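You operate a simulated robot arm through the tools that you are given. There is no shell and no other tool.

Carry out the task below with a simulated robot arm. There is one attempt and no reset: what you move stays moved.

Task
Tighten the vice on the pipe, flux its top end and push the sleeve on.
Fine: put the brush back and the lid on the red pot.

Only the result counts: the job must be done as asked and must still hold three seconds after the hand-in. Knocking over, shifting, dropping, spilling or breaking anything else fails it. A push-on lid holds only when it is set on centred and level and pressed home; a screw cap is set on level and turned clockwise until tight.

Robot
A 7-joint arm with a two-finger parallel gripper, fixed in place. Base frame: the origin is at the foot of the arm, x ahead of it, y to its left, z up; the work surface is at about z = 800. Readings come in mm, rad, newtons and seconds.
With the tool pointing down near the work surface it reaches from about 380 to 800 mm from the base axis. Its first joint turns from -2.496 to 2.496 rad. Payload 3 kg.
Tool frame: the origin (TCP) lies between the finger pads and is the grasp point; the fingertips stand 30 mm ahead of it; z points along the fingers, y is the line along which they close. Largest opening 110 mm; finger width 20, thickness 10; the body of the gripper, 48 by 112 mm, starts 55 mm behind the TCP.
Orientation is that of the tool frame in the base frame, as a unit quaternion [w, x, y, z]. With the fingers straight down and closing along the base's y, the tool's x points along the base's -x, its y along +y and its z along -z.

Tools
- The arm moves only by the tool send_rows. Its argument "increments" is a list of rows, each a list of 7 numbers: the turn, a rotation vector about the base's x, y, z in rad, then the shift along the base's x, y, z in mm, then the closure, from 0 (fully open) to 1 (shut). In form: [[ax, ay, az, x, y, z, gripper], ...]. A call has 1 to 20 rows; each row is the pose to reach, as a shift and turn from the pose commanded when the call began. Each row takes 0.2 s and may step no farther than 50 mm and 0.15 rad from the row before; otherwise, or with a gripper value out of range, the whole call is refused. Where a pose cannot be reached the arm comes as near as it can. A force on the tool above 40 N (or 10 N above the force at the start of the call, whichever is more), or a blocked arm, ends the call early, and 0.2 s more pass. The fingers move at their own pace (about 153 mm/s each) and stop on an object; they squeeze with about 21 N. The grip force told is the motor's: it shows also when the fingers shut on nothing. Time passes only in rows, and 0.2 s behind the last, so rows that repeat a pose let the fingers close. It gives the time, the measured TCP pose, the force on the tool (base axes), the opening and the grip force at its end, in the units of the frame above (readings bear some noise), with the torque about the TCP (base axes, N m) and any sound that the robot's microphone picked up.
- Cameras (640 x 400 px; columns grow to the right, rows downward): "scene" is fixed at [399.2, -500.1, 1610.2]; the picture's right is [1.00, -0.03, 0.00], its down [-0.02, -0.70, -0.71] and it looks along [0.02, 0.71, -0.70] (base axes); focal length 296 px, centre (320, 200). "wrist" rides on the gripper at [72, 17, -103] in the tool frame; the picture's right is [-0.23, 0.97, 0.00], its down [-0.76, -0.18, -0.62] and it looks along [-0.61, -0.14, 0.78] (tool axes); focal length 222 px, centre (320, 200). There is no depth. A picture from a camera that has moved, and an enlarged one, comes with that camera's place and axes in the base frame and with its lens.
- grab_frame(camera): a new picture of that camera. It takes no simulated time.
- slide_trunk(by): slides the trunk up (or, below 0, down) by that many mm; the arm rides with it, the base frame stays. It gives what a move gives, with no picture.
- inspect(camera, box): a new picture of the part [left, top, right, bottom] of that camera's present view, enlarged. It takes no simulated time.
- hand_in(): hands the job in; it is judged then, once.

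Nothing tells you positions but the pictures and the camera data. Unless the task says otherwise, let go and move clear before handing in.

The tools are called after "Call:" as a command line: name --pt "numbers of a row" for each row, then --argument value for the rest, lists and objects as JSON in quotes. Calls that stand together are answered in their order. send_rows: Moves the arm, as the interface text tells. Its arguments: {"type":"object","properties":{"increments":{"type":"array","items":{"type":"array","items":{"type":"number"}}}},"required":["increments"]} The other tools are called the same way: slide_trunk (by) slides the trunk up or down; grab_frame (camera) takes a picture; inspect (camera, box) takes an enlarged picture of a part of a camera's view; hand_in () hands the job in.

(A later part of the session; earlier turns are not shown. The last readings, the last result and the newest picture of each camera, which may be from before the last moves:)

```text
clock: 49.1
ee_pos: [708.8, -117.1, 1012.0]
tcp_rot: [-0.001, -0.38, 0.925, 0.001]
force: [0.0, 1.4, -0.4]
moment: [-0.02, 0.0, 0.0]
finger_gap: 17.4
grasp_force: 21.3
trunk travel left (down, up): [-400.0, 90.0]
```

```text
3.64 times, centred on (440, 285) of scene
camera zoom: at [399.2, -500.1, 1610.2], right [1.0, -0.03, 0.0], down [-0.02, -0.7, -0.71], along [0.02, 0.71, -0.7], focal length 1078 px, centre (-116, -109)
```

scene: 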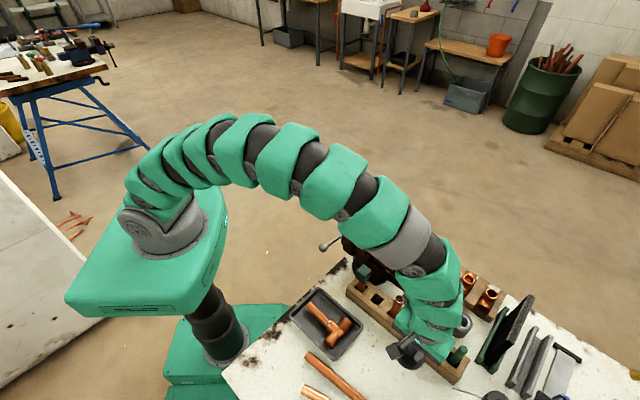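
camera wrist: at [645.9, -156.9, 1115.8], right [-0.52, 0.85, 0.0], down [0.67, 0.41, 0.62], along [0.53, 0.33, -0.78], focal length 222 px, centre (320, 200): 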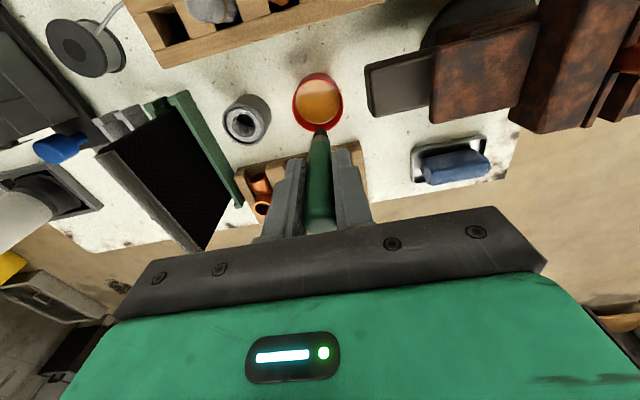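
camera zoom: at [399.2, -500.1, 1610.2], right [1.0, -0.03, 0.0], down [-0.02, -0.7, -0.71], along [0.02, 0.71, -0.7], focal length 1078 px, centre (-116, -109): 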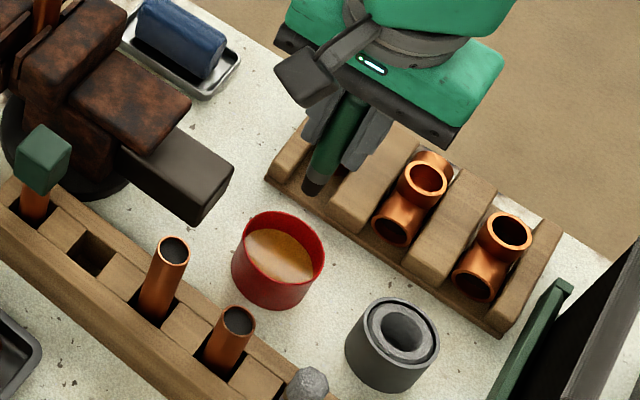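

The brush tip hangs just over the pot, whose centre I put at about (710.5, -118.5) with the flux surface near z = 833. I'll dip the bristles, stir gently and lift out.

Call:
send_rows --pt "0 0 0 2 -1.5 -40 1" --pt "0 0 0 2 -1.5 -75 1" --pt "0 0 0 2 -1.5 -92 1" --pt "0 0 0 2 -1.5 -100 1" --pt "0 0 0 2 -1.5 -105 1"

Call:
inspect --camera "wrist" --box '[250, 80, 390, 240]'

Call:
inspect --camera "scene" --box '[400, 250, 480, 330]'

```text
clock: 50.3
ee_pos: [714.9, -119.7, 906.3]
tcp_rot: [-0.002, -0.379, 0.925, 0.0]
force: [-0.5, -0.1, 8.1]
moment: [0.23, 0.12, -0.03]
finger_gap: 16.9
grasp_force: 20.7
trunk travel left (down, up): [-400.0, 90.0]
```

```text
2.50 times, centred on (320, 160) of wrist
camera zoom: at [651.0, -159.2, 1011.6], right [-0.52, 0.85, 0.0], down [0.67, 0.41, 0.62], along [0.53, 0.33, -0.78], focal length 555 px, centre (320, 300)
```

zoom: 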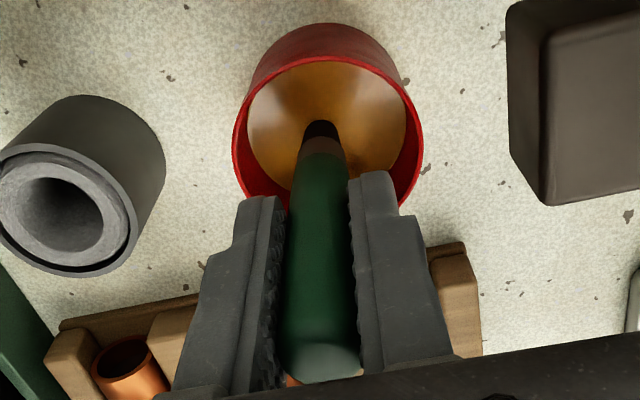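

```text
5.00 times, centred on (440, 290) of scene
camera zoom: at [399.2, -500.1, 1610.2], right [1.0, -0.03, 0.0], down [-0.02, -0.7, -0.71], along [0.02, 0.71, -0.7], focal length 1482 px, centre (-280, -250)
```

zoom: 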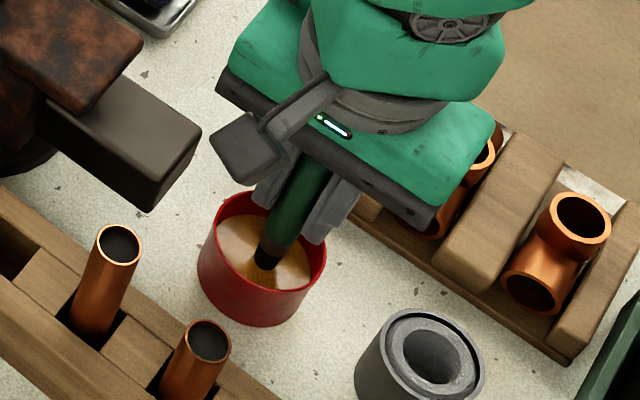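

The bristles are pressing lightly on the flux. I'll lift straight out and check whether they carry any.

Call:
send_rows --pt "0 0 0 0 0 0 1" --pt "0 0 0 0 0 10 1" --pt "0 0 0 0 0 40 1" --pt "0 0 0 0 0 80 1" --pt "0 0 0 0 0 110 1" --pt "0 0 0 0 0 110 1"

Call:
inspect --camera "wrist" --box '[270, 60, 370, 200]'

Call:
inspect --camera "scene" --box '[400, 240, 480, 330]'

```text
clock: 51.7
ee_pos: [715.2, -119.9, 1016.7]
tcp_rot: [-0.002, -0.379, 0.925, 0.002]
force: [-0.4, 0.4, -0.3]
moment: [0.01, 0.02, 0.01]
finger_gap: 16.9
grasp_force: 20.5
trunk travel left (down, up): [-400.0, 90.0]
```

```text
2.86 times, centred on (320, 130) of wrist
camera zoom: at [652.9, -159.6, 1121.9], right [-0.52, 0.85, 0.0], down [0.67, 0.41, 0.62], along [0.53, 0.33, -0.78], focal length 635 px, centre (320, 400)
```

zoom: 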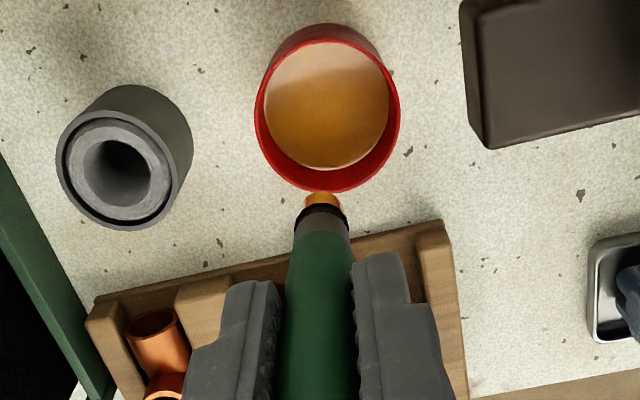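

```text
4.44 times, centred on (440, 285) of scene
camera zoom: at [399.2, -500.1, 1610.2], right [1.0, -0.03, 0.0], down [-0.02, -0.7, -0.71], along [0.02, 0.71, -0.7], focal length 1317 px, centre (-213, -178)
```

zoom: 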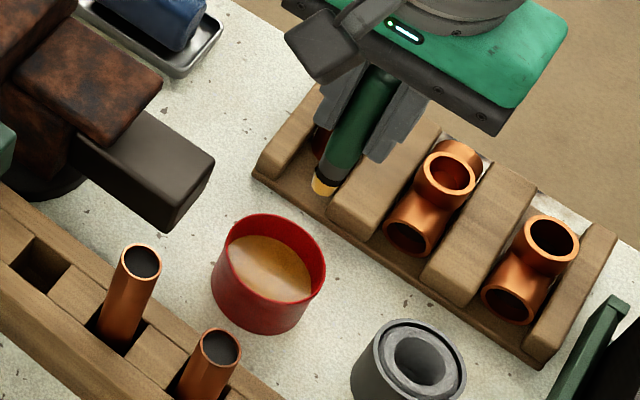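

The bristles are loaded with flux. I'll carry the brush high toward the pipe and stop just beside its top end to check the alignment.

Call:
send_rows --pt "0 0 0 0 0 40 1" --pt "0 0 0 0 0 80 1" --pt "0 0 0 0 0 108 1" --pt "0 0 0 -30 29 108 1" --pt "0 0 0 -62 59 108 1" --pt "0 0 0 -94 89 108 1" --pt "0 0 0 -124 119 108 1" --pt "0 0 0 -145 139 108 1" --pt "0 0 0 -145 139 108 1"

Call:
grab_frame --camera "wrist"

Call:
inspect --camera "wrist" --box '[240, 60, 400, 220]'

Call:
inspect --camera "scene" --box '[330, 160, 430, 260]'

```text
clock: 53.7
ee_pos: [568.5, 19.7, 1123.1]
tcp_rot: [-0.002, -0.379, 0.925, 0.001]
force: [-0.6, 0.7, -1.2]
moment: [0.0, -0.02, 0.03]
finger_gap: 17.6
grasp_force: 21.1
trunk travel left (down, up): [-400.0, 90.0]
```

```text
taken
camera wrist: at [505.8, -19.8, 1228.0], right [-0.52, 0.85, 0.0], down [0.67, 0.41, 0.62], along [0.53, 0.33, -0.78], focal length 222 px, centre (320, 200)
```

wrist: 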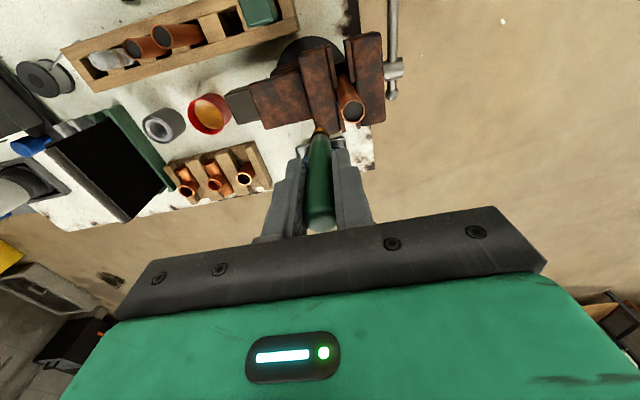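

```text
2.50 times, centred on (320, 140) of wrist
camera zoom: at [505.8, -19.8, 1228.0], right [-0.52, 0.85, 0.0], down [0.67, 0.41, 0.62], along [0.53, 0.33, -0.78], focal length 555 px, centre (320, 350)
```

zoom: 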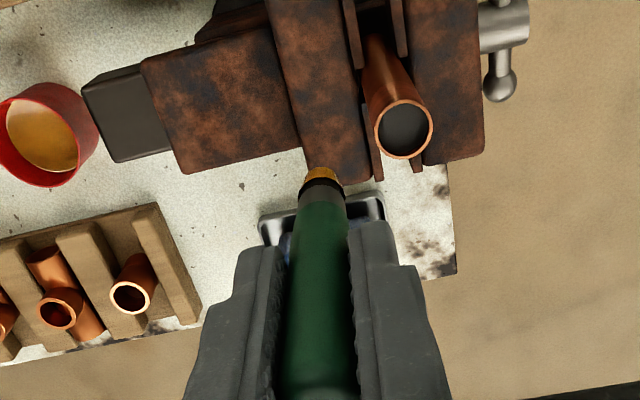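

```text
4.00 times, centred on (380, 210) of scene
camera zoom: at [399.2, -500.1, 1610.2], right [1.0, -0.03, 0.0], down [-0.02, -0.7, -0.71], along [0.02, 0.71, -0.7], focal length 1185 px, centre (80, 160)
```

zoom: 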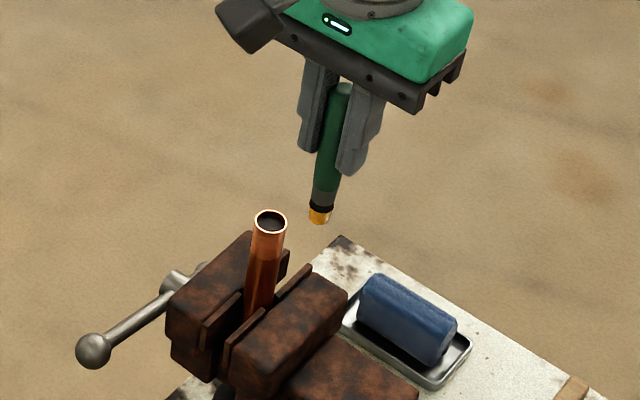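

The brush tip is about 33 mm from the pipe axis on its inner side. I'll lower it to the pipe's top band and bring it nearly into contact.

Call:
send_rows --pt "0 0 0 0 0 -16 1" --pt "0 0 0 0 0 -32 1" --pt "0 0 0 -6 6 -32 1" --pt "0 0 0 -11 11 -32 1" --pt "0 0 0 -11 11 -32 1"

Call:
inspect --camera "wrist" --box '[250, 60, 390, 200]'

Call:
inspect --camera "scene" --box '[340, 180, 420, 250]'

```text
clock: 54.9
ee_pos: [558.1, 30.9, 1091.6]
tcp_rot: [-0.002, -0.379, 0.925, 0.001]
force: [0.0, -0.5, -0.6]
moment: [-0.01, -0.02, 0.0]
finger_gap: 17.5
grasp_force: 21.3
trunk travel left (down, up): [-400.0, 90.0]
```

```text
2.86 times, centred on (320, 130) of wrist
camera zoom: at [494.7, -8.5, 1196.5], right [-0.52, 0.85, 0.0], down [0.67, 0.41, 0.62], along [0.53, 0.33, -0.78], focal length 635 px, centre (320, 400)
```

zoom: 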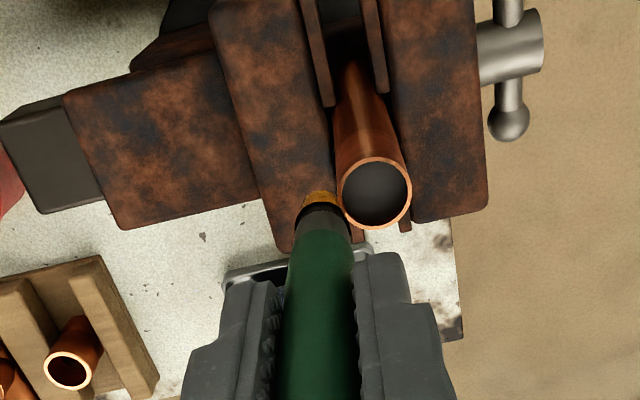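

```text
5.71 times, centred on (380, 215) of scene
camera zoom: at [399.2, -500.1, 1610.2], right [1.0, -0.03, 0.0], down [-0.02, -0.7, -0.71], along [0.02, 0.71, -0.7], focal length 1693 px, centre (-23, 114)
```

zoom: 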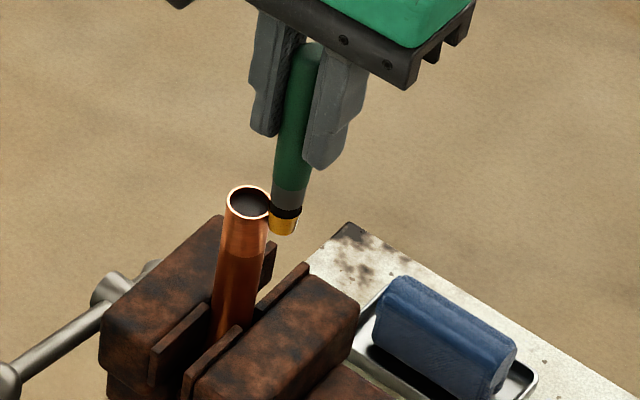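

The bristles are about a millimetre from the pipe. I'll ease into contact and check the force.

Call:
send_rows --pt "0 0 0 -1 1 0 1" --pt "0 0 0 -2 2 0 1" --pt "0 0 0 -2.5 2.5 0 1"

Call:
inspect --camera "scene" --box '[350, 180, 410, 240]'

Call:
inspect --camera "wrist" --box '[270, 80, 370, 180]'

```text
clock: 55.7
ee_pos: [556.2, 32.5, 1093.0]
tcp_rot: [-0.002, -0.379, 0.925, 0.001]
force: [4.8, -4.1, 0.5]
moment: [-0.35, -0.4, 0.02]
finger_gap: 17.6
grasp_force: 20.9
trunk travel left (down, up): [-400.0, 90.0]
```

```text
6.67 times, centred on (380, 210) of scene
camera zoom: at [399.2, -500.1, 1610.2], right [1.0, -0.03, 0.0], down [-0.02, -0.7, -0.71], along [0.02, 0.71, -0.7], focal length 1976 px, centre (-80, 133)
```

zoom: 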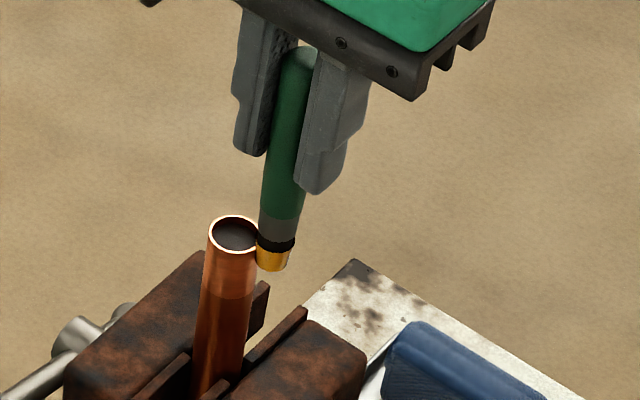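

```text
4.00 times, centred on (320, 130) of wrist
camera zoom: at [492.9, -6.6, 1196.5], right [-0.52, 0.85, 0.0], down [0.67, 0.41, 0.62], along [0.53, 0.33, -0.78], focal length 888 px, centre (320, 480)
```

zoom: 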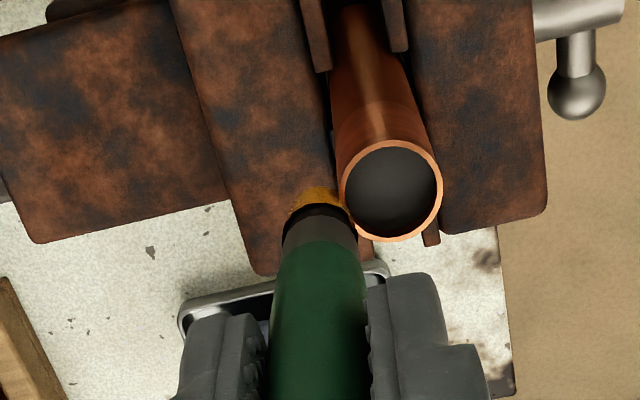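

Contact made at about 6 N. I'll now sweep the brush around the pipe's top end, starting with the first half circle.

Call:
send_rows --pt "0 0 0 1.9 2.5 0 1" --pt "0 0 0 3.4 5.0 0 1" --pt "0 0 0 4.2 8.0 0 1" --pt "0 0 0 4.5 11.0 0 1" --pt "0 0 0 4.2 14.0 0 1" --pt "0 0 0 3.4 16.9 0 1" --pt "0 0 0 2.0 19.4 0 1" --pt "0 0 0 0 21.9 0 1"

Call:
inspect --camera "scene" --box '[350, 180, 410, 240]'

Call:
inspect --camera "wrist" --box '[270, 80, 370, 180]'

```text
clock: 57.5
ee_pos: [555.7, 56.1, 1092.0]
tcp_rot: [-0.002, -0.379, 0.925, 0.001]
force: [0.1, 0.0, 0.7]
moment: [0.0, 0.01, -0.01]
finger_gap: 17.5
grasp_force: 21.2
trunk travel left (down, up): [-400.0, 90.0]
```

```text
6.67 times, centred on (380, 210) of scene
camera zoom: at [399.2, -500.1, 1610.2], right [1.0, -0.03, 0.0], down [-0.02, -0.7, -0.71], along [0.02, 0.71, -0.7], focal length 1976 px, centre (-80, 133)
```

zoom: 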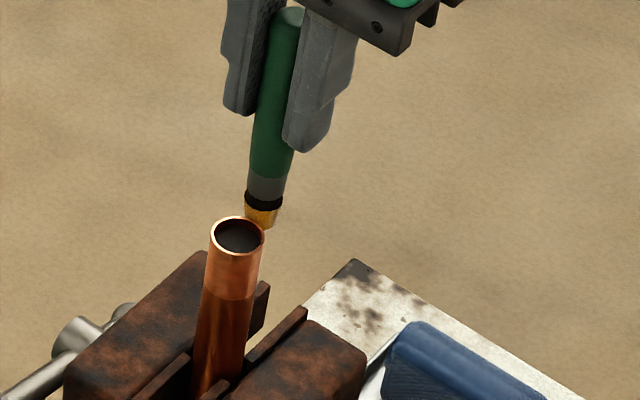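

```text
4.00 times, centred on (320, 130) of wrist
camera zoom: at [492.1, 16.0, 1196.5], right [-0.52, 0.85, 0.0], down [0.67, 0.41, 0.62], along [0.53, 0.33, -0.78], focal length 888 px, centre (320, 480)
```

zoom: 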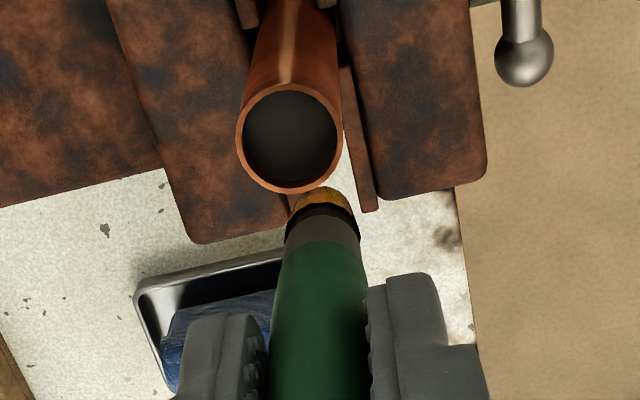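

At the side of the pipe contact was lost, so I'll press slightly inward here and check.

Call:
send_rows --pt "0 0 0 -0.9 -0.9 0 1" --pt "0 0 0 -1.8 -1.8 0 1" --pt "0 0 0 -2.4 -2.4 0 1"

Call:
inspect --camera "scene" --box '[355, 200, 385, 230]'

Call:
inspect --camera "wrist" --box '[285, 80, 355, 150]'

```text
clock: 58.3
ee_pos: [555.0, 53.7, 1091.2]
tcp_rot: [-0.002, -0.379, 0.925, 0.001]
force: [1.8, 1.2, 0.3]
moment: [0.11, -0.15, 0.01]
finger_gap: 17.8
grasp_force: 21.0
trunk travel left (down, up): [-400.0, 90.0]
```

```text
13.33 times, centred on (370, 215) of scene
camera zoom: at [399.2, -500.1, 1610.2], right [1.0, -0.03, 0.0], down [-0.02, -0.7, -0.71], along [0.02, 0.71, -0.7], focal length 3951 px, centre (-347, 0)
```

zoom: 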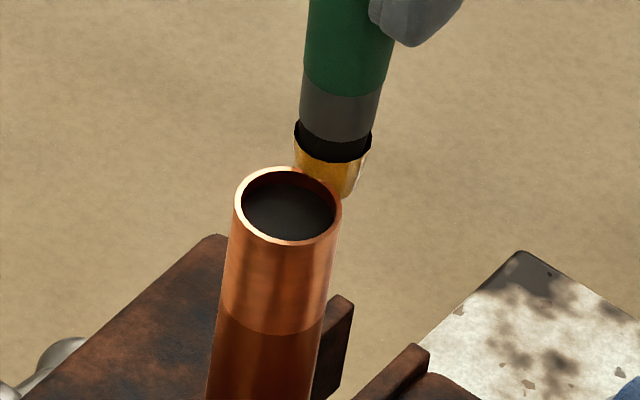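

```text
5.71 times, centred on (320, 115) of wrist
camera zoom: at [490.1, 14.0, 1196.5], right [-0.52, 0.85, 0.0], down [0.67, 0.41, 0.62], along [0.53, 0.33, -0.78], focal length 1269 px, centre (320, 686)
```

zoom: 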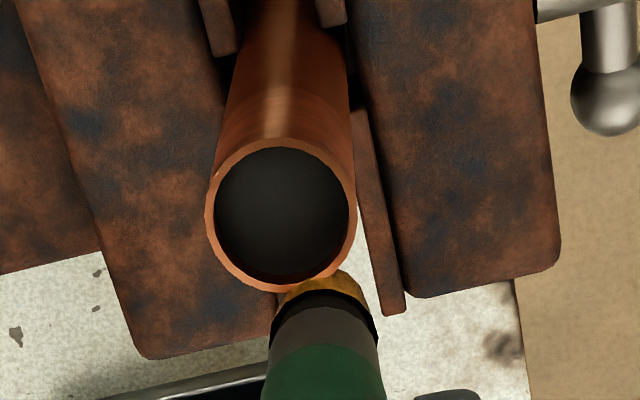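

The bristles touch the pipe lightly now. I'll carry on around the back of the pipe.

Call:
send_rows --pt "0 0 0 -2.3 1.6 0 1" --pt "0 0 0 -5.1 2.8 0 1" --pt "0 0 0 -7.9 3.7 0 1" --pt "0 0 0 -10.9 4.0 0 1" --pt "0 0 0 -13.8 3.7 0 1" --pt "0 0 0 -16.6 2.8 0 1" --pt "0 0 0 -19.0 1.4 0 1" --pt "0 0 0 -21.0 -0.5 0 1"

Call:
inspect --camera "scene" --box '[345, 190, 395, 240]'

Call:
inspect --camera "wrist" --box '[270, 80, 370, 180]'

```text
clock: 60.1
ee_pos: [531.3, 53.2, 1090.8]
tcp_rot: [-0.002, -0.379, 0.925, 0.001]
force: [-0.1, 0.2, -1.8]
moment: [0.03, 0.01, 0.01]
finger_gap: 17.6
grasp_force: 21.2
trunk travel left (down, up): [-400.0, 90.0]
```

```text
8.00 times, centred on (370, 215) of scene
camera zoom: at [399.2, -500.1, 1610.2], right [1.0, -0.03, 0.0], down [-0.02, -0.7, -0.71], along [0.02, 0.71, -0.7], focal length 2371 px, centre (-80, 80)
```

zoom: 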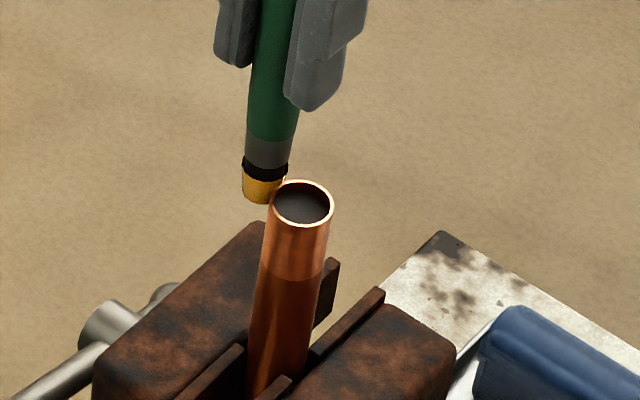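

```text
4.00 times, centred on (320, 130) of wrist
camera zoom: at [468.8, 13.5, 1195.9], right [-0.52, 0.85, 0.0], down [0.67, 0.41, 0.62], along [0.53, 0.33, -0.78], focal length 888 px, centre (320, 480)
```

zoom: 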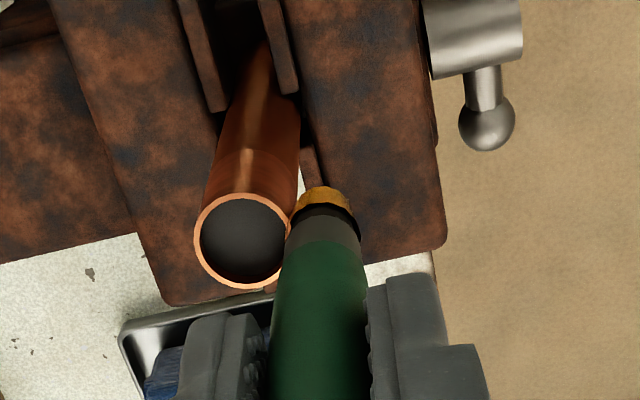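

I'm now on the back side, a bit off the surface. I'll press in and check whether the pipe shows any coating.

Call:
send_rows --pt "0 0 0 0.8 -0.4 0 1" --pt "0 0 0 1.6 -1.0 0 1" --pt "0 0 0 2.2 -1.6 0 1"

Call:
inspect --camera "wrist" --box '[280, 90, 350, 170]'

```text
clock: 60.9
ee_pos: [534.5, 51.4, 1091.9]
tcp_rot: [-0.002, -0.38, 0.925, 0.001]
force: [-4.7, 3.5, -0.1]
moment: [0.4, 0.42, 0.03]
finger_gap: 17.9
grasp_force: 20.9
trunk travel left (down, up): [-400.0, 90.0]
```

```text
5.00 times, centred on (315, 130) of wrist
camera zoom: at [471.0, 12.2, 1196.8], right [-0.52, 0.85, 0.0], down [0.67, 0.41, 0.62], along [0.53, 0.33, -0.78], focal length 1111 px, centre (345, 550)
```

zoom: 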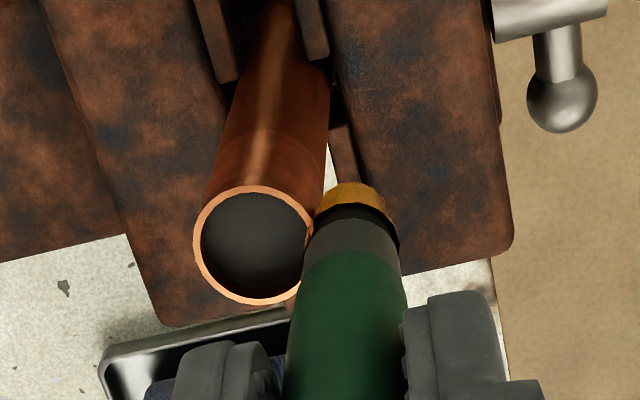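

There is contact but no coating visible yet; the wider top of the bristles may be what touches. I'll raise the brush a few millimetres so the loaded part bears on the pipe and stroke it.

Call:
send_rows --pt "0 0 0 0 0 3 1" --pt "0 0 0 0.4 -0.4 6 1" --pt "0 0 0 1.2 -1.2 6 1" --pt "0 0 0 1.2 -1.2 2 1" --pt "0 0 0 1.2 -1.2 6 1"

Call:
inspect --camera "wrist" --box '[280, 90, 350, 170]'

Call:
inspect --camera "scene" --box '[355, 195, 395, 235]'

```text
clock: 62.1
ee_pos: [535.6, 49.1, 1097.6]
tcp_rot: [-0.003, -0.379, 0.925, 0.001]
force: [-0.4, -0.7, -0.6]
moment: [-0.01, 0.0, 0.02]
finger_gap: 17.5
grasp_force: 21.1
trunk travel left (down, up): [-400.0, 90.0]
```

```text
5.00 times, centred on (315, 130) of wrist
camera zoom: at [472.3, 10.2, 1202.5], right [-0.52, 0.85, 0.0], down [0.67, 0.41, 0.62], along [0.53, 0.33, -0.78], focal length 1111 px, centre (345, 550)
```

zoom: 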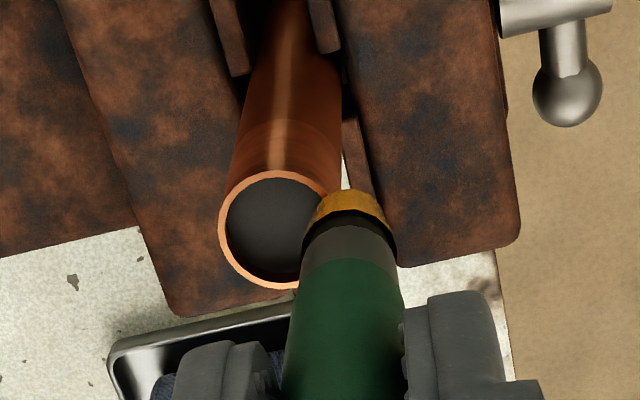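

```text
10.00 times, centred on (375, 215) of scene
camera zoom: at [399.2, -500.1, 1610.2], right [1.0, -0.03, 0.0], down [-0.02, -0.7, -0.71], along [0.02, 0.71, -0.7], focal length 2963 px, centre (-230, 50)
```

zoom: 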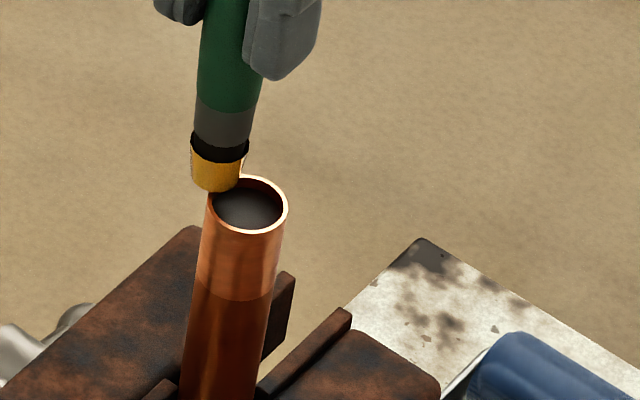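

The tip is actually just above the rim here, so earlier overlap was only a few millimetres. I'll back off, go lower and press the bristles fully against the side.

Call:
send_rows --pt "0 0 0 -3 3 0 1" --pt "0 0 0 -6 6 0 1" --pt "0 0 0 -6 6 -8 1" --pt "0 0 0 -6 6 -15 1" --pt "0 0 0 -4.5 4.5 -15 1" --pt "0 0 0 -3 3 -15 1"

Call:
inspect --camera "scene" --box '[355, 195, 395, 235]'

Call:
inspect --camera "wrist" --box '[280, 90, 350, 170]'

```text
clock: 63.5
ee_pos: [530.5, 52.4, 1082.9]
tcp_rot: [-0.002, -0.379, 0.925, 0.001]
force: [-2.5, 1.5, -0.8]
moment: [0.15, 0.2, -0.01]
finger_gap: 17.8
grasp_force: 21.1
trunk travel left (down, up): [-400.0, 90.0]
```

```text
10.00 times, centred on (375, 215) of scene
camera zoom: at [399.2, -500.1, 1610.2], right [1.0, -0.03, 0.0], down [-0.02, -0.7, -0.71], along [0.02, 0.71, -0.7], focal length 2963 px, centre (-230, 50)
```

zoom: 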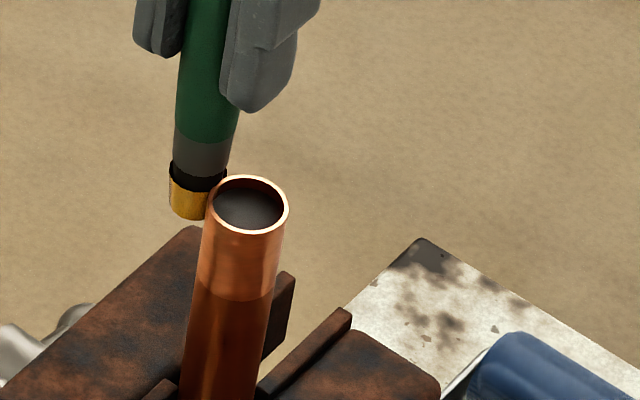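

```text
5.00 times, centred on (315, 130) of wrist
camera zoom: at [468.3, 12.9, 1188.0], right [-0.52, 0.85, 0.0], down [0.67, 0.41, 0.62], along [0.53, 0.33, -0.78], focal length 1111 px, centre (345, 550)
```

zoom: 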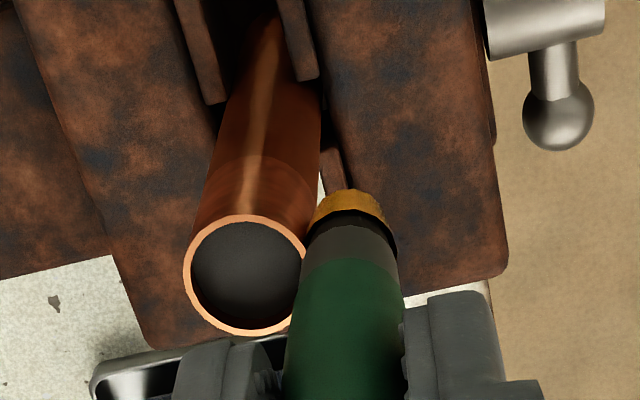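

Contact sits on the wide upper ring when lower, so the tapered loaded part bears best with the grasp point near z = 1092. I'll go back to that height and sweep the other half of the circle with firmer contact.

Call:
send_rows --pt "0 0 0 -2 2 0 1" --pt "0 0 0 -2 2 9.5 1" --pt "0 0 0 2 0 9.5 1" --pt "0 0 0 3.4 -0.4 9.5 1" --pt "0 0 0 1.2 -3.3 9.5 1" --pt "0 0 0 -0.2 -6.7 9.5 1" --pt "0 0 0 -0.7 -10.3 9.5 1" --pt "0 0 0 -0.2 -13.9 9.5 1" --pt "0 0 0 1.2 -17.3 9.5 1" --pt "0 0 0 3.4 -20.2 9.5 1" --pt "0 0 0 6.3 -22.4 9.5 1" --pt "0 0 0 9.7 -23.8 9.5 1" --pt "0 0 0 13.4 -24.3 9.5 1" --pt "0 0 0 17.0 -23.8 9.5 1" --pt "0 0 0 20.4 -22.4 9.5 1" --pt "0 0 0 23.2 -20.2 9.5 1"

Call:
inspect --camera "scene" --box '[355, 195, 395, 235]'

Call:
inspect --camera "wrist" --box '[280, 80, 370, 170]'

```text
clock: 66.9
ee_pos: [553.0, 33.0, 1093.3]
tcp_rot: [-0.002, -0.381, 0.925, 0.0]
force: [-13.8, 4.7, 7.1]
moment: [0.4, 1.28, 0.09]
finger_gap: 30.8
grasp_force: 21.1
trunk travel left (down, up): [-400.0, 90.0]
```

```text
10.00 times, centred on (375, 215) of scene
camera zoom: at [399.2, -500.1, 1610.2], right [1.0, -0.03, 0.0], down [-0.02, -0.7, -0.71], along [0.02, 0.71, -0.7], focal length 2963 px, centre (-230, 50)
```

zoom: 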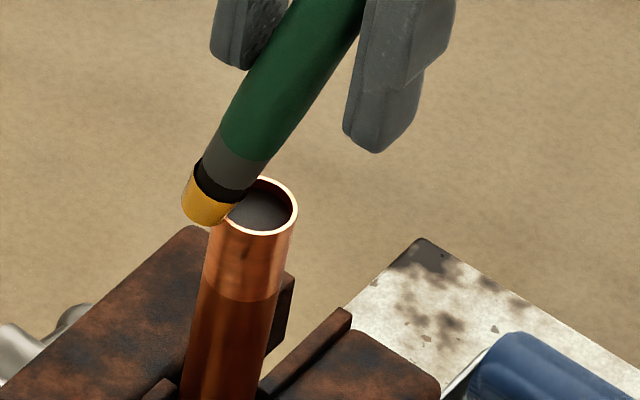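

```text
4.44 times, centred on (325, 125) of wrist
camera zoom: at [490.2, -7.1, 1198.1], right [-0.52, 0.85, 0.0], down [0.67, 0.41, 0.62], along [0.53, 0.33, -0.78], focal length 987 px, centre (298, 533)
```

zoom: 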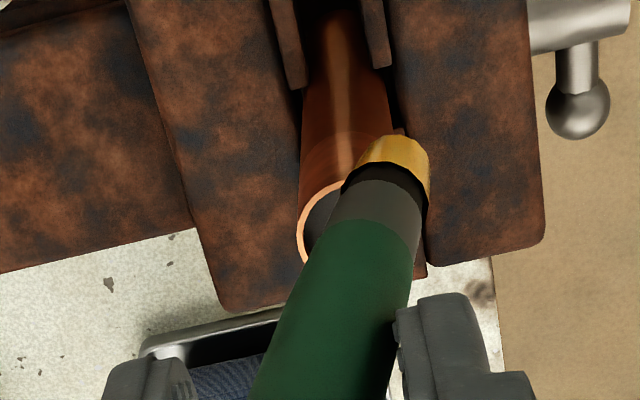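

The brush caught behind the pipe and tilted in the grip. I'll back the gripper toward the tip so it straightens up again.

Call:
send_rows --pt "0 0 0 -4 4 1 1" --pt "0 0 0 -8 8 2 1" --pt "0 0 0 -12 12.5 2 1" --pt "0 0 0 -16 17 2 1" --pt "0 0 0 -19 20.5 2 1" --pt "0 0 0 -19 20.5 2 1"

Call:
inspect --camera "scene" --box '[345, 165, 415, 235]'

Call:
inspect --camera "wrist" --box '[260, 80, 380, 230]'

```text
clock: 68.3
ee_pos: [536.3, 53.1, 1094.9]
tcp_rot: [-0.002, -0.379, 0.925, 0.0]
force: [0.7, 0.7, -0.5]
moment: [0.01, -0.04, -0.04]
finger_gap: 17.3
grasp_force: 21.0
trunk travel left (down, up): [-400.0, 90.0]
```

```text
5.71 times, centred on (380, 200) of scene
camera zoom: at [399.2, -500.1, 1610.2], right [1.0, -0.03, 0.0], down [-0.02, -0.7, -0.71], along [0.02, 0.71, -0.7], focal length 1693 px, centre (-23, 200)
```

zoom: 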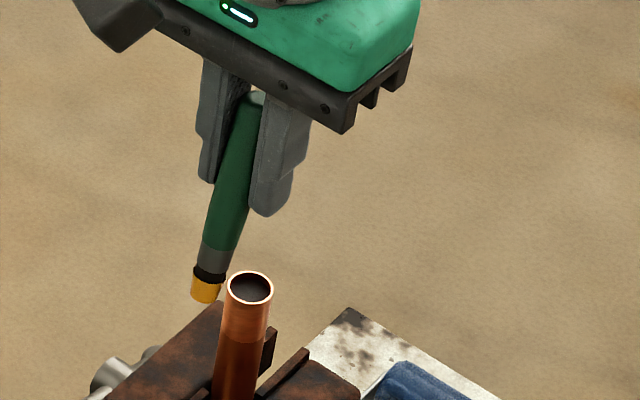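

```text
2.67 times, centred on (320, 155) of wrist
camera zoom: at [473.5, 13.5, 1199.3], right [-0.52, 0.85, 0.0], down [0.67, 0.41, 0.62], along [0.53, 0.33, -0.78], focal length 592 px, centre (320, 320)
```

zoom: 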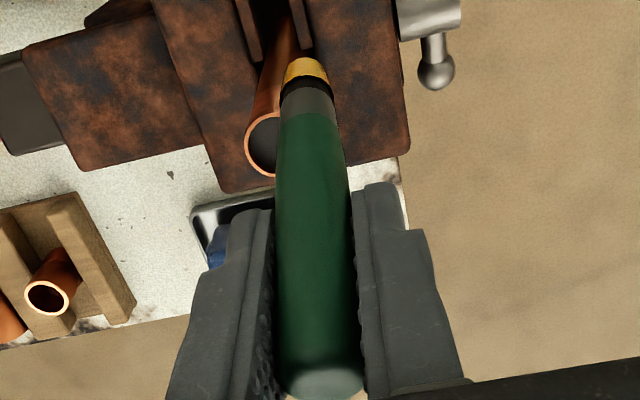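

The brush is gripped again but tilted about 15° in the hand. I'll enlarge the pipe end to see whether flux has been deposited.

Call:
inspect --camera "scene" --box '[355, 200, 385, 230]'

Call:
inspect --camera "wrist" --box '[280, 80, 350, 150]'

```text
13.33 times, centred on (370, 215) of scene
camera zoom: at [399.2, -500.1, 1610.2], right [1.0, -0.03, 0.0], down [-0.02, -0.7, -0.71], along [0.02, 0.71, -0.7], focal length 3951 px, centre (-347, 0)
```

zoom: 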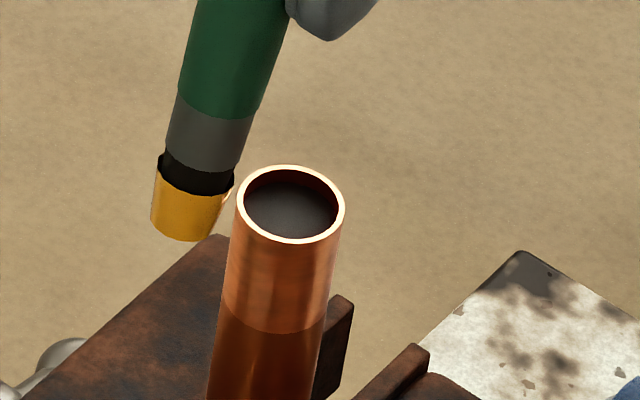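

```text
5.71 times, centred on (315, 115) of wrist
camera zoom: at [473.5, 13.5, 1199.3], right [-0.52, 0.85, 0.0], down [0.67, 0.41, 0.62], along [0.53, 0.33, -0.78], focal length 1269 px, centre (349, 686)
```

zoom: 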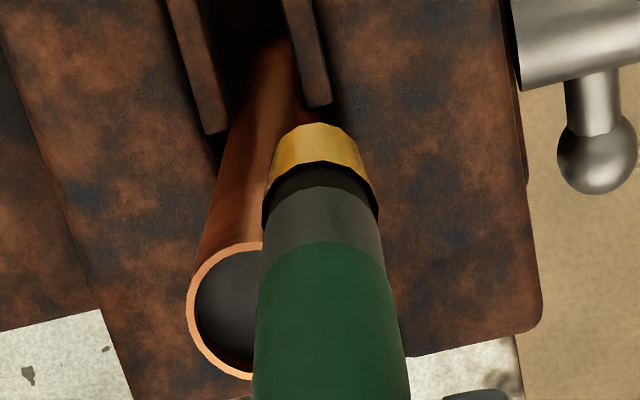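

No coating shows yet. I'll lift over, come to the pipe's far side and press the tilted bristles against it, which both brushes that side and straightens the brush.

Call:
send_rows --pt "0 0 0 -3 3 15 1" --pt "0 0 0 -3 3 35 1" --pt "0 0 0 18 11 35 1" --pt "0 0 0 41.4 19.6 35 1" --pt "0 0 0 41.4 19.6 10 1" --pt "0 0 0 41.4 19.6 -7 1" --pt "0 0 0 41.4 19.6 -7 1"

Call:
inspect --camera "scene" --box '[345, 165, 415, 235]'

Call:
inspect --camera "wrist" --box '[260, 60, 380, 210]'

```text
clock: 69.9
ee_pos: [577.8, 73.8, 1088.1]
tcp_rot: [-0.002, -0.379, 0.925, 0.001]
force: [0.5, 0.6, -0.6]
moment: [0.02, 0.01, -0.02]
finger_gap: 17.4
grasp_force: 21.3
trunk travel left (down, up): [-400.0, 90.0]
```

```text
5.71 times, centred on (380, 200) of scene
camera zoom: at [399.2, -500.1, 1610.2], right [1.0, -0.03, 0.0], down [-0.02, -0.7, -0.71], along [0.02, 0.71, -0.7], focal length 1693 px, centre (-23, 200)
```

zoom: 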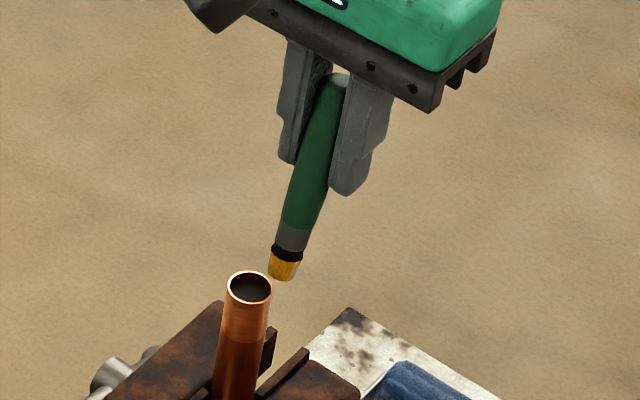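

```text
2.67 times, centred on (320, 135) of wrist
camera zoom: at [514.5, 33.7, 1191.5], right [-0.52, 0.85, 0.0], down [0.67, 0.41, 0.62], along [0.53, 0.33, -0.78], focal length 592 px, centre (320, 373)
```

zoom: 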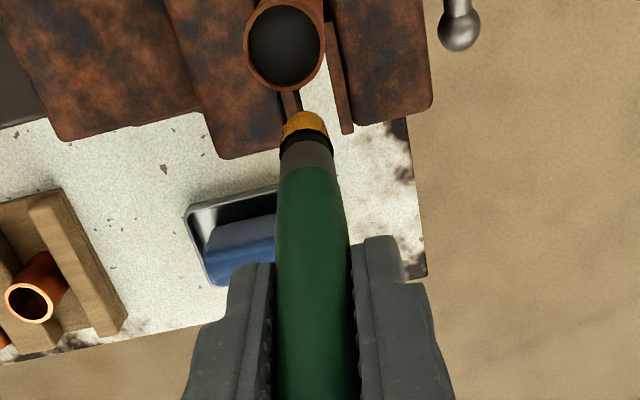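

The tip lines up with the pipe. Pressing inward toward it now.

Call:
send_rows --pt "0 0 0 -3 -3 0 1" --pt "0 0 0 -6 -6 0 1" --pt "0 0 0 -9 -9 0 1" --pt "0 0 0 -12 -12 0 1" --pt "0 0 0 -15 -15 0 1" --pt "0 0 0 -18 -18 0 1" --pt "0 0 0 -20 -20 0 1"

Call:
inspect --camera "scene" --box '[345, 165, 415, 235]'

Call:
inspect --camera "wrist" --box '[260, 60, 380, 210]'

```text
clock: 71.5
ee_pos: [557.3, 53.4, 1086.5]
tcp_rot: [-0.002, -0.381, 0.925, 0.001]
force: [4.7, 4.9, 2.3]
moment: [0.39, -0.37, 0.01]
finger_gap: 17.8
grasp_force: 21.0
trunk travel left (down, up): [-400.0, 90.0]
```

```text
5.71 times, centred on (380, 200) of scene
camera zoom: at [399.2, -500.1, 1610.2], right [1.0, -0.03, 0.0], down [-0.02, -0.7, -0.71], along [0.02, 0.71, -0.7], focal length 1693 px, centre (-23, 200)
```

zoom: 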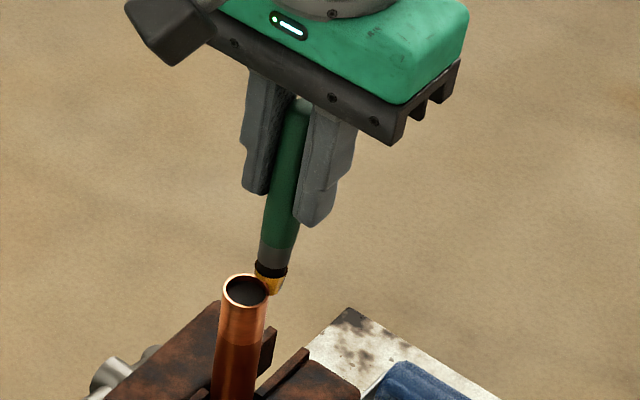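

```text
2.67 times, centred on (320, 135) of wrist
camera zoom: at [494.7, 13.9, 1191.8], right [-0.52, 0.85, 0.0], down [0.67, 0.41, 0.62], along [0.53, 0.33, -0.78], focal length 592 px, centre (320, 373)
```

zoom: 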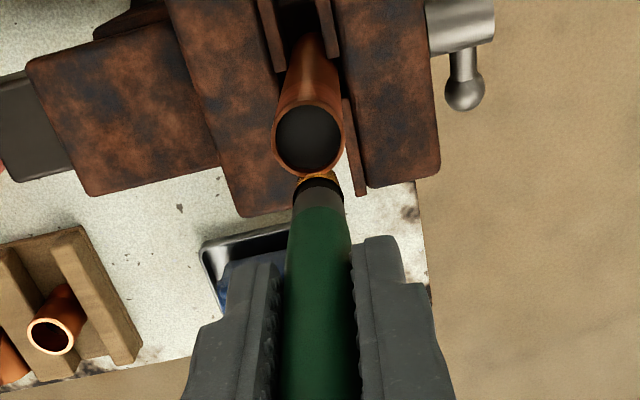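

Pressing worked: the brush is upright again and touched that side at about 7 N. I'll now dab the pipe's top end at successive angles, approaching from outside each time.

Call:
send_rows --pt "0 0 0 4.7 5.3 0 1" --pt "0 0 0 10 -2.5 0 1" --pt "0 0 0 11.8 -11.7 0 1" --pt "0 0 0 6.8 -11.7 0 1" --pt "0 0 0 3.1 -11.7 0 1" --pt "0 0 0 3.1 -11.7 0 1" --pt "0 0 0 11.8 -11.7 0 1" --pt "0 0 0 10 -20.8 0 1" --pt "0 0 0 4.8 -28.6 0 1" --pt "0 0 0 1.3 -25.1 0 1" --pt "0 0 0 -1.3 -22.5 0 1" --pt "0 0 0 -1.3 -22.5 0 1" --pt "0 0 0 4.8 -28.6 0 1" --pt "0 0 0 -2.9 -33.8 0 1" --pt "0 0 0 -12.2 -35.7 0 1" --pt "0 0 0 -12.2 -30.7 0 1" --pt "0 0 0 -12.2 -27 0 1" --pt "0 0 0 -12.2 -27 0 1" --pt "0 0 0 -12.2 -37 0 1"

Call:
inspect --camera "scene" --box '[345, 175, 405, 235]'

Call:
inspect --camera "wrist" --box '[260, 60, 380, 210]'

```text
clock: 75.5
ee_pos: [545.6, 15.9, 1087.0]
tcp_rot: [-0.002, -0.379, 0.925, 0.001]
force: [0.0, -0.1, -0.8]
moment: [0.02, -0.02, -0.01]
finger_gap: 17.7
grasp_force: 20.8
trunk travel left (down, up): [-400.0, 90.0]
```

```text
6.67 times, centred on (375, 205) of scene
camera zoom: at [399.2, -500.1, 1610.2], right [1.0, -0.03, 0.0], down [-0.02, -0.7, -0.71], along [0.02, 0.71, -0.7], focal length 1976 px, centre (-47, 167)
```

zoom: 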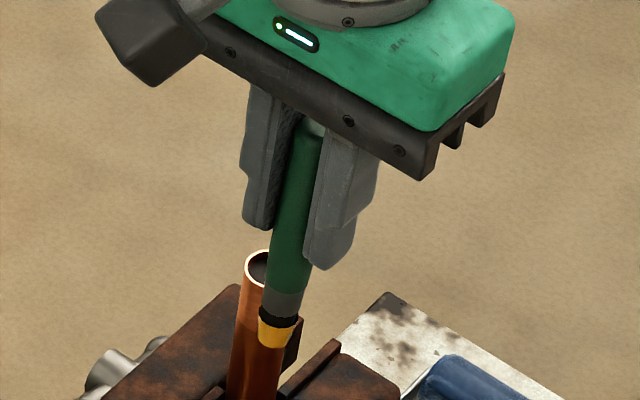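

```text
2.67 times, centred on (320, 135) of wrist
camera zoom: at [481.9, -23.0, 1191.3], right [-0.52, 0.85, 0.0], down [0.67, 0.41, 0.62], along [0.53, 0.33, -0.78], focal length 592 px, centre (320, 373)
```

zoom: 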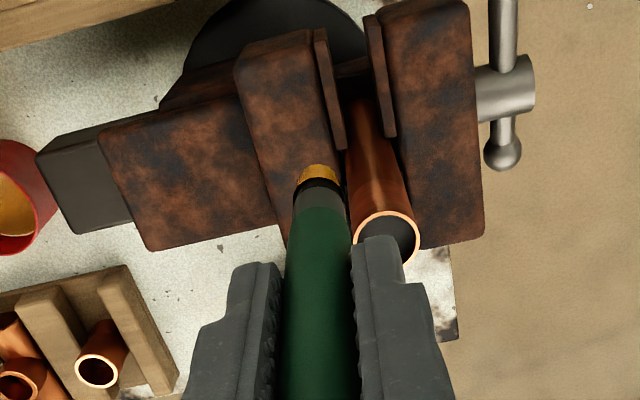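

No sticking this time. I'll continue the dabs around the remaining sides.

Call:
send_rows --pt "0 0 0 -9.5 2.2 0 1" --pt "0 0 0 -16.9 8.3 0 1" --pt "0 0 0 -13.4 11.8 0 1" --pt "0 0 0 -10.8 14.4 0 1" --pt "0 0 0 -10.8 14.4 0 1" --pt "0 0 0 -16.9 8.3 0 1" --pt "0 0 0 -22.2 16.1 0 1" --pt "0 0 0 -24 25.3 0 1" --pt "0 0 0 -19 25.3 0 1" --pt "0 0 0 -15.3 25.3 0 1" --pt "0 0 0 -15.3 25.3 0 1" --pt "0 0 0 -24 25.3 0 1" --pt "0 0 0 -22.2 34.5 0 1" --pt "0 0 0 -17 42.2 0 1" --pt "0 0 0 -13.5 38.7 0 1" --pt "0 0 0 -10.8 36.1 0 1" --pt "0 0 0 -10.8 36.1 0 1" --pt "0 0 0 -17 42.2 0 1"

Call:
inspect --camera "scene" --box '[345, 175, 405, 235]'

Call:
inspect --camera "wrist" --box '[260, 60, 380, 210]'

```text
clock: 79.3
ee_pos: [528.8, 57.9, 1088.5]
tcp_rot: [-0.004, -0.379, 0.925, 0.001]
force: [0.4, 0.3, -0.3]
moment: [0.0, 0.06, 0.0]
finger_gap: 17.5
grasp_force: 20.6
trunk travel left (down, up): [-400.0, 90.0]
```

```text
6.67 times, centred on (375, 205) of scene
camera zoom: at [399.2, -500.1, 1610.2], right [1.0, -0.03, 0.0], down [-0.02, -0.7, -0.71], along [0.02, 0.71, -0.7], focal length 1976 px, centre (-47, 167)
```

zoom: 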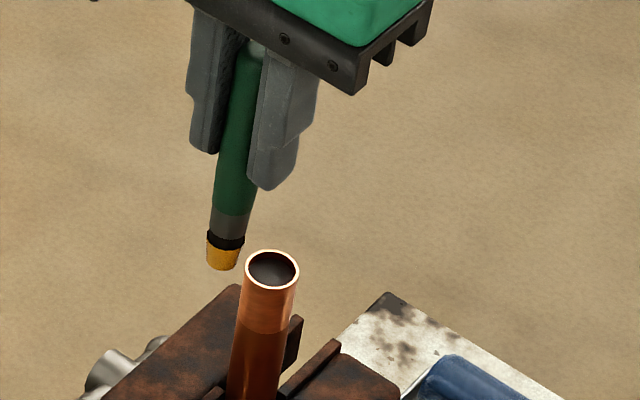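

```text
2.67 times, centred on (320, 135) of wrist
camera zoom: at [466.1, 18.1, 1192.8], right [-0.52, 0.85, 0.0], down [0.67, 0.41, 0.62], along [0.53, 0.33, -0.78], focal length 592 px, centre (320, 373)
```

zoom: 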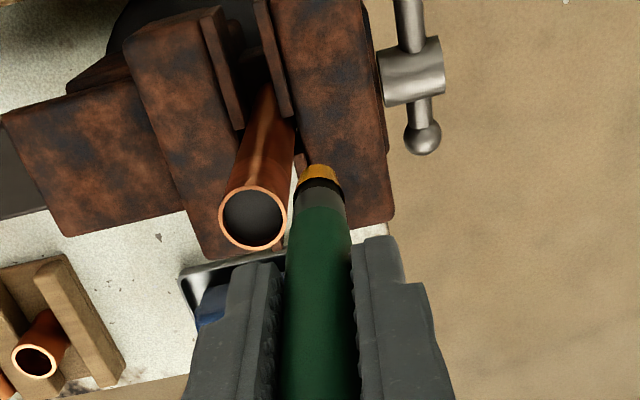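

Call:
inspect --camera "scene" --box '[360, 205, 384, 229]'

Call:
inspect --camera "wrist" --box '[275, 90, 335, 160]'

```text
16.00 times, centred on (372, 217) of scene
camera zoom: at [399.2, -500.1, 1610.2], right [1.0, -0.03, 0.0], down [-0.02, -0.7, -0.71], along [0.02, 0.71, -0.7], focal length 4741 px, centre (-512, -72)
```

zoom: 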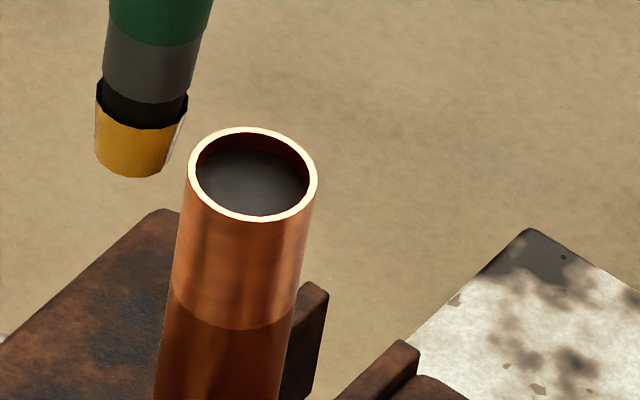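

```text
5.71 times, centred on (305, 125) of wrist
camera zoom: at [466.1, 18.1, 1192.8], right [-0.52, 0.85, 0.0], down [0.67, 0.41, 0.62], along [0.53, 0.33, -0.78], focal length 1269 px, centre (406, 629)
```

zoom: 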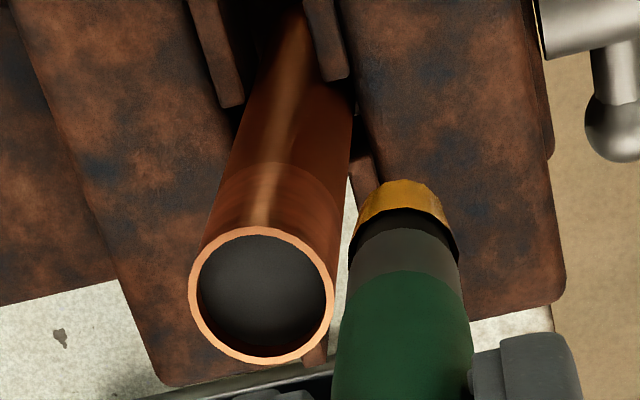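

Still no coating visible; single dabs may miss parts of the circumference. I'll sweep continuously around at light contact instead, first half now.

Call:
send_rows --pt "0 0 0 5.3 -5.3 0 1" --pt "0 0 0 8.7 -2.6 0 1" --pt "0 0 0 12.7 -1.0 0 1" --pt "0 0 0 16.95 -0.4 0 1" --pt "0 0 0 21.2 -0.95 0 1" --pt "0 0 0 25.2 -2.6 0 1" --pt "0 0 0 28.6 -5.2 0 1" --pt "0 0 0 31.3 -8.6 0 1" --pt "0 0 0 32.9 -12.6 0 1" --pt "0 0 0 33.5 -16.85 0 1" --pt "0 0 0 32.95 -21.1 0 1" --pt "0 0 0 31.3 -25.1 0 1" --pt "0 0 0 28.7 -28.5 0 1"

Call:
inspect --camera "scene" --box '[345, 175, 405, 235]'

Call:
inspect --camera "wrist" --box '[260, 60, 380, 210]'

```text
clock: 82.1
ee_pos: [557.9, 29.8, 1087.7]
tcp_rot: [-0.002, -0.38, 0.925, 0.002]
force: [-0.1, -0.4, -0.3]
moment: [0.0, 0.0, 0.04]
finger_gap: 17.6
grasp_force: 21.1
trunk travel left (down, up): [-400.0, 90.0]
```

```text
6.67 times, centred on (375, 205) of scene
camera zoom: at [399.2, -500.1, 1610.2], right [1.0, -0.03, 0.0], down [-0.02, -0.7, -0.71], along [0.02, 0.71, -0.7], focal length 1976 px, centre (-47, 167)
```

zoom: 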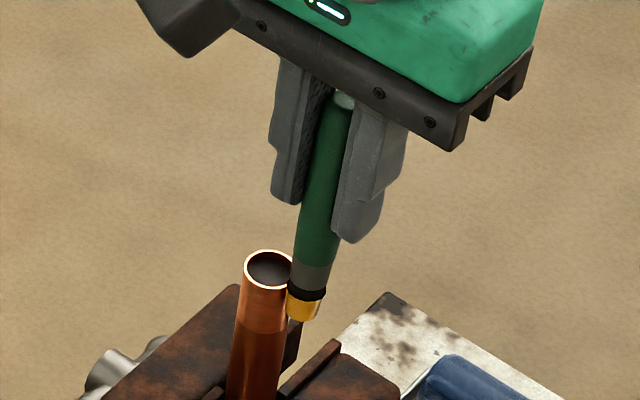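

```text
2.67 times, centred on (320, 135) of wrist
camera zoom: at [494.5, -10.4, 1192.1], right [-0.52, 0.85, 0.0], down [0.67, 0.41, 0.62], along [0.53, 0.33, -0.78], focal length 592 px, centre (320, 373)
```

zoom: 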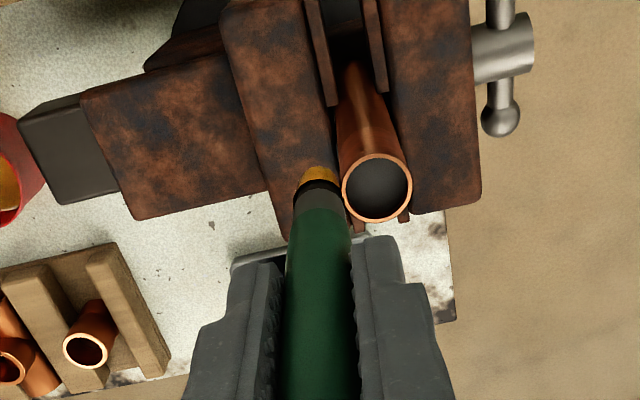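

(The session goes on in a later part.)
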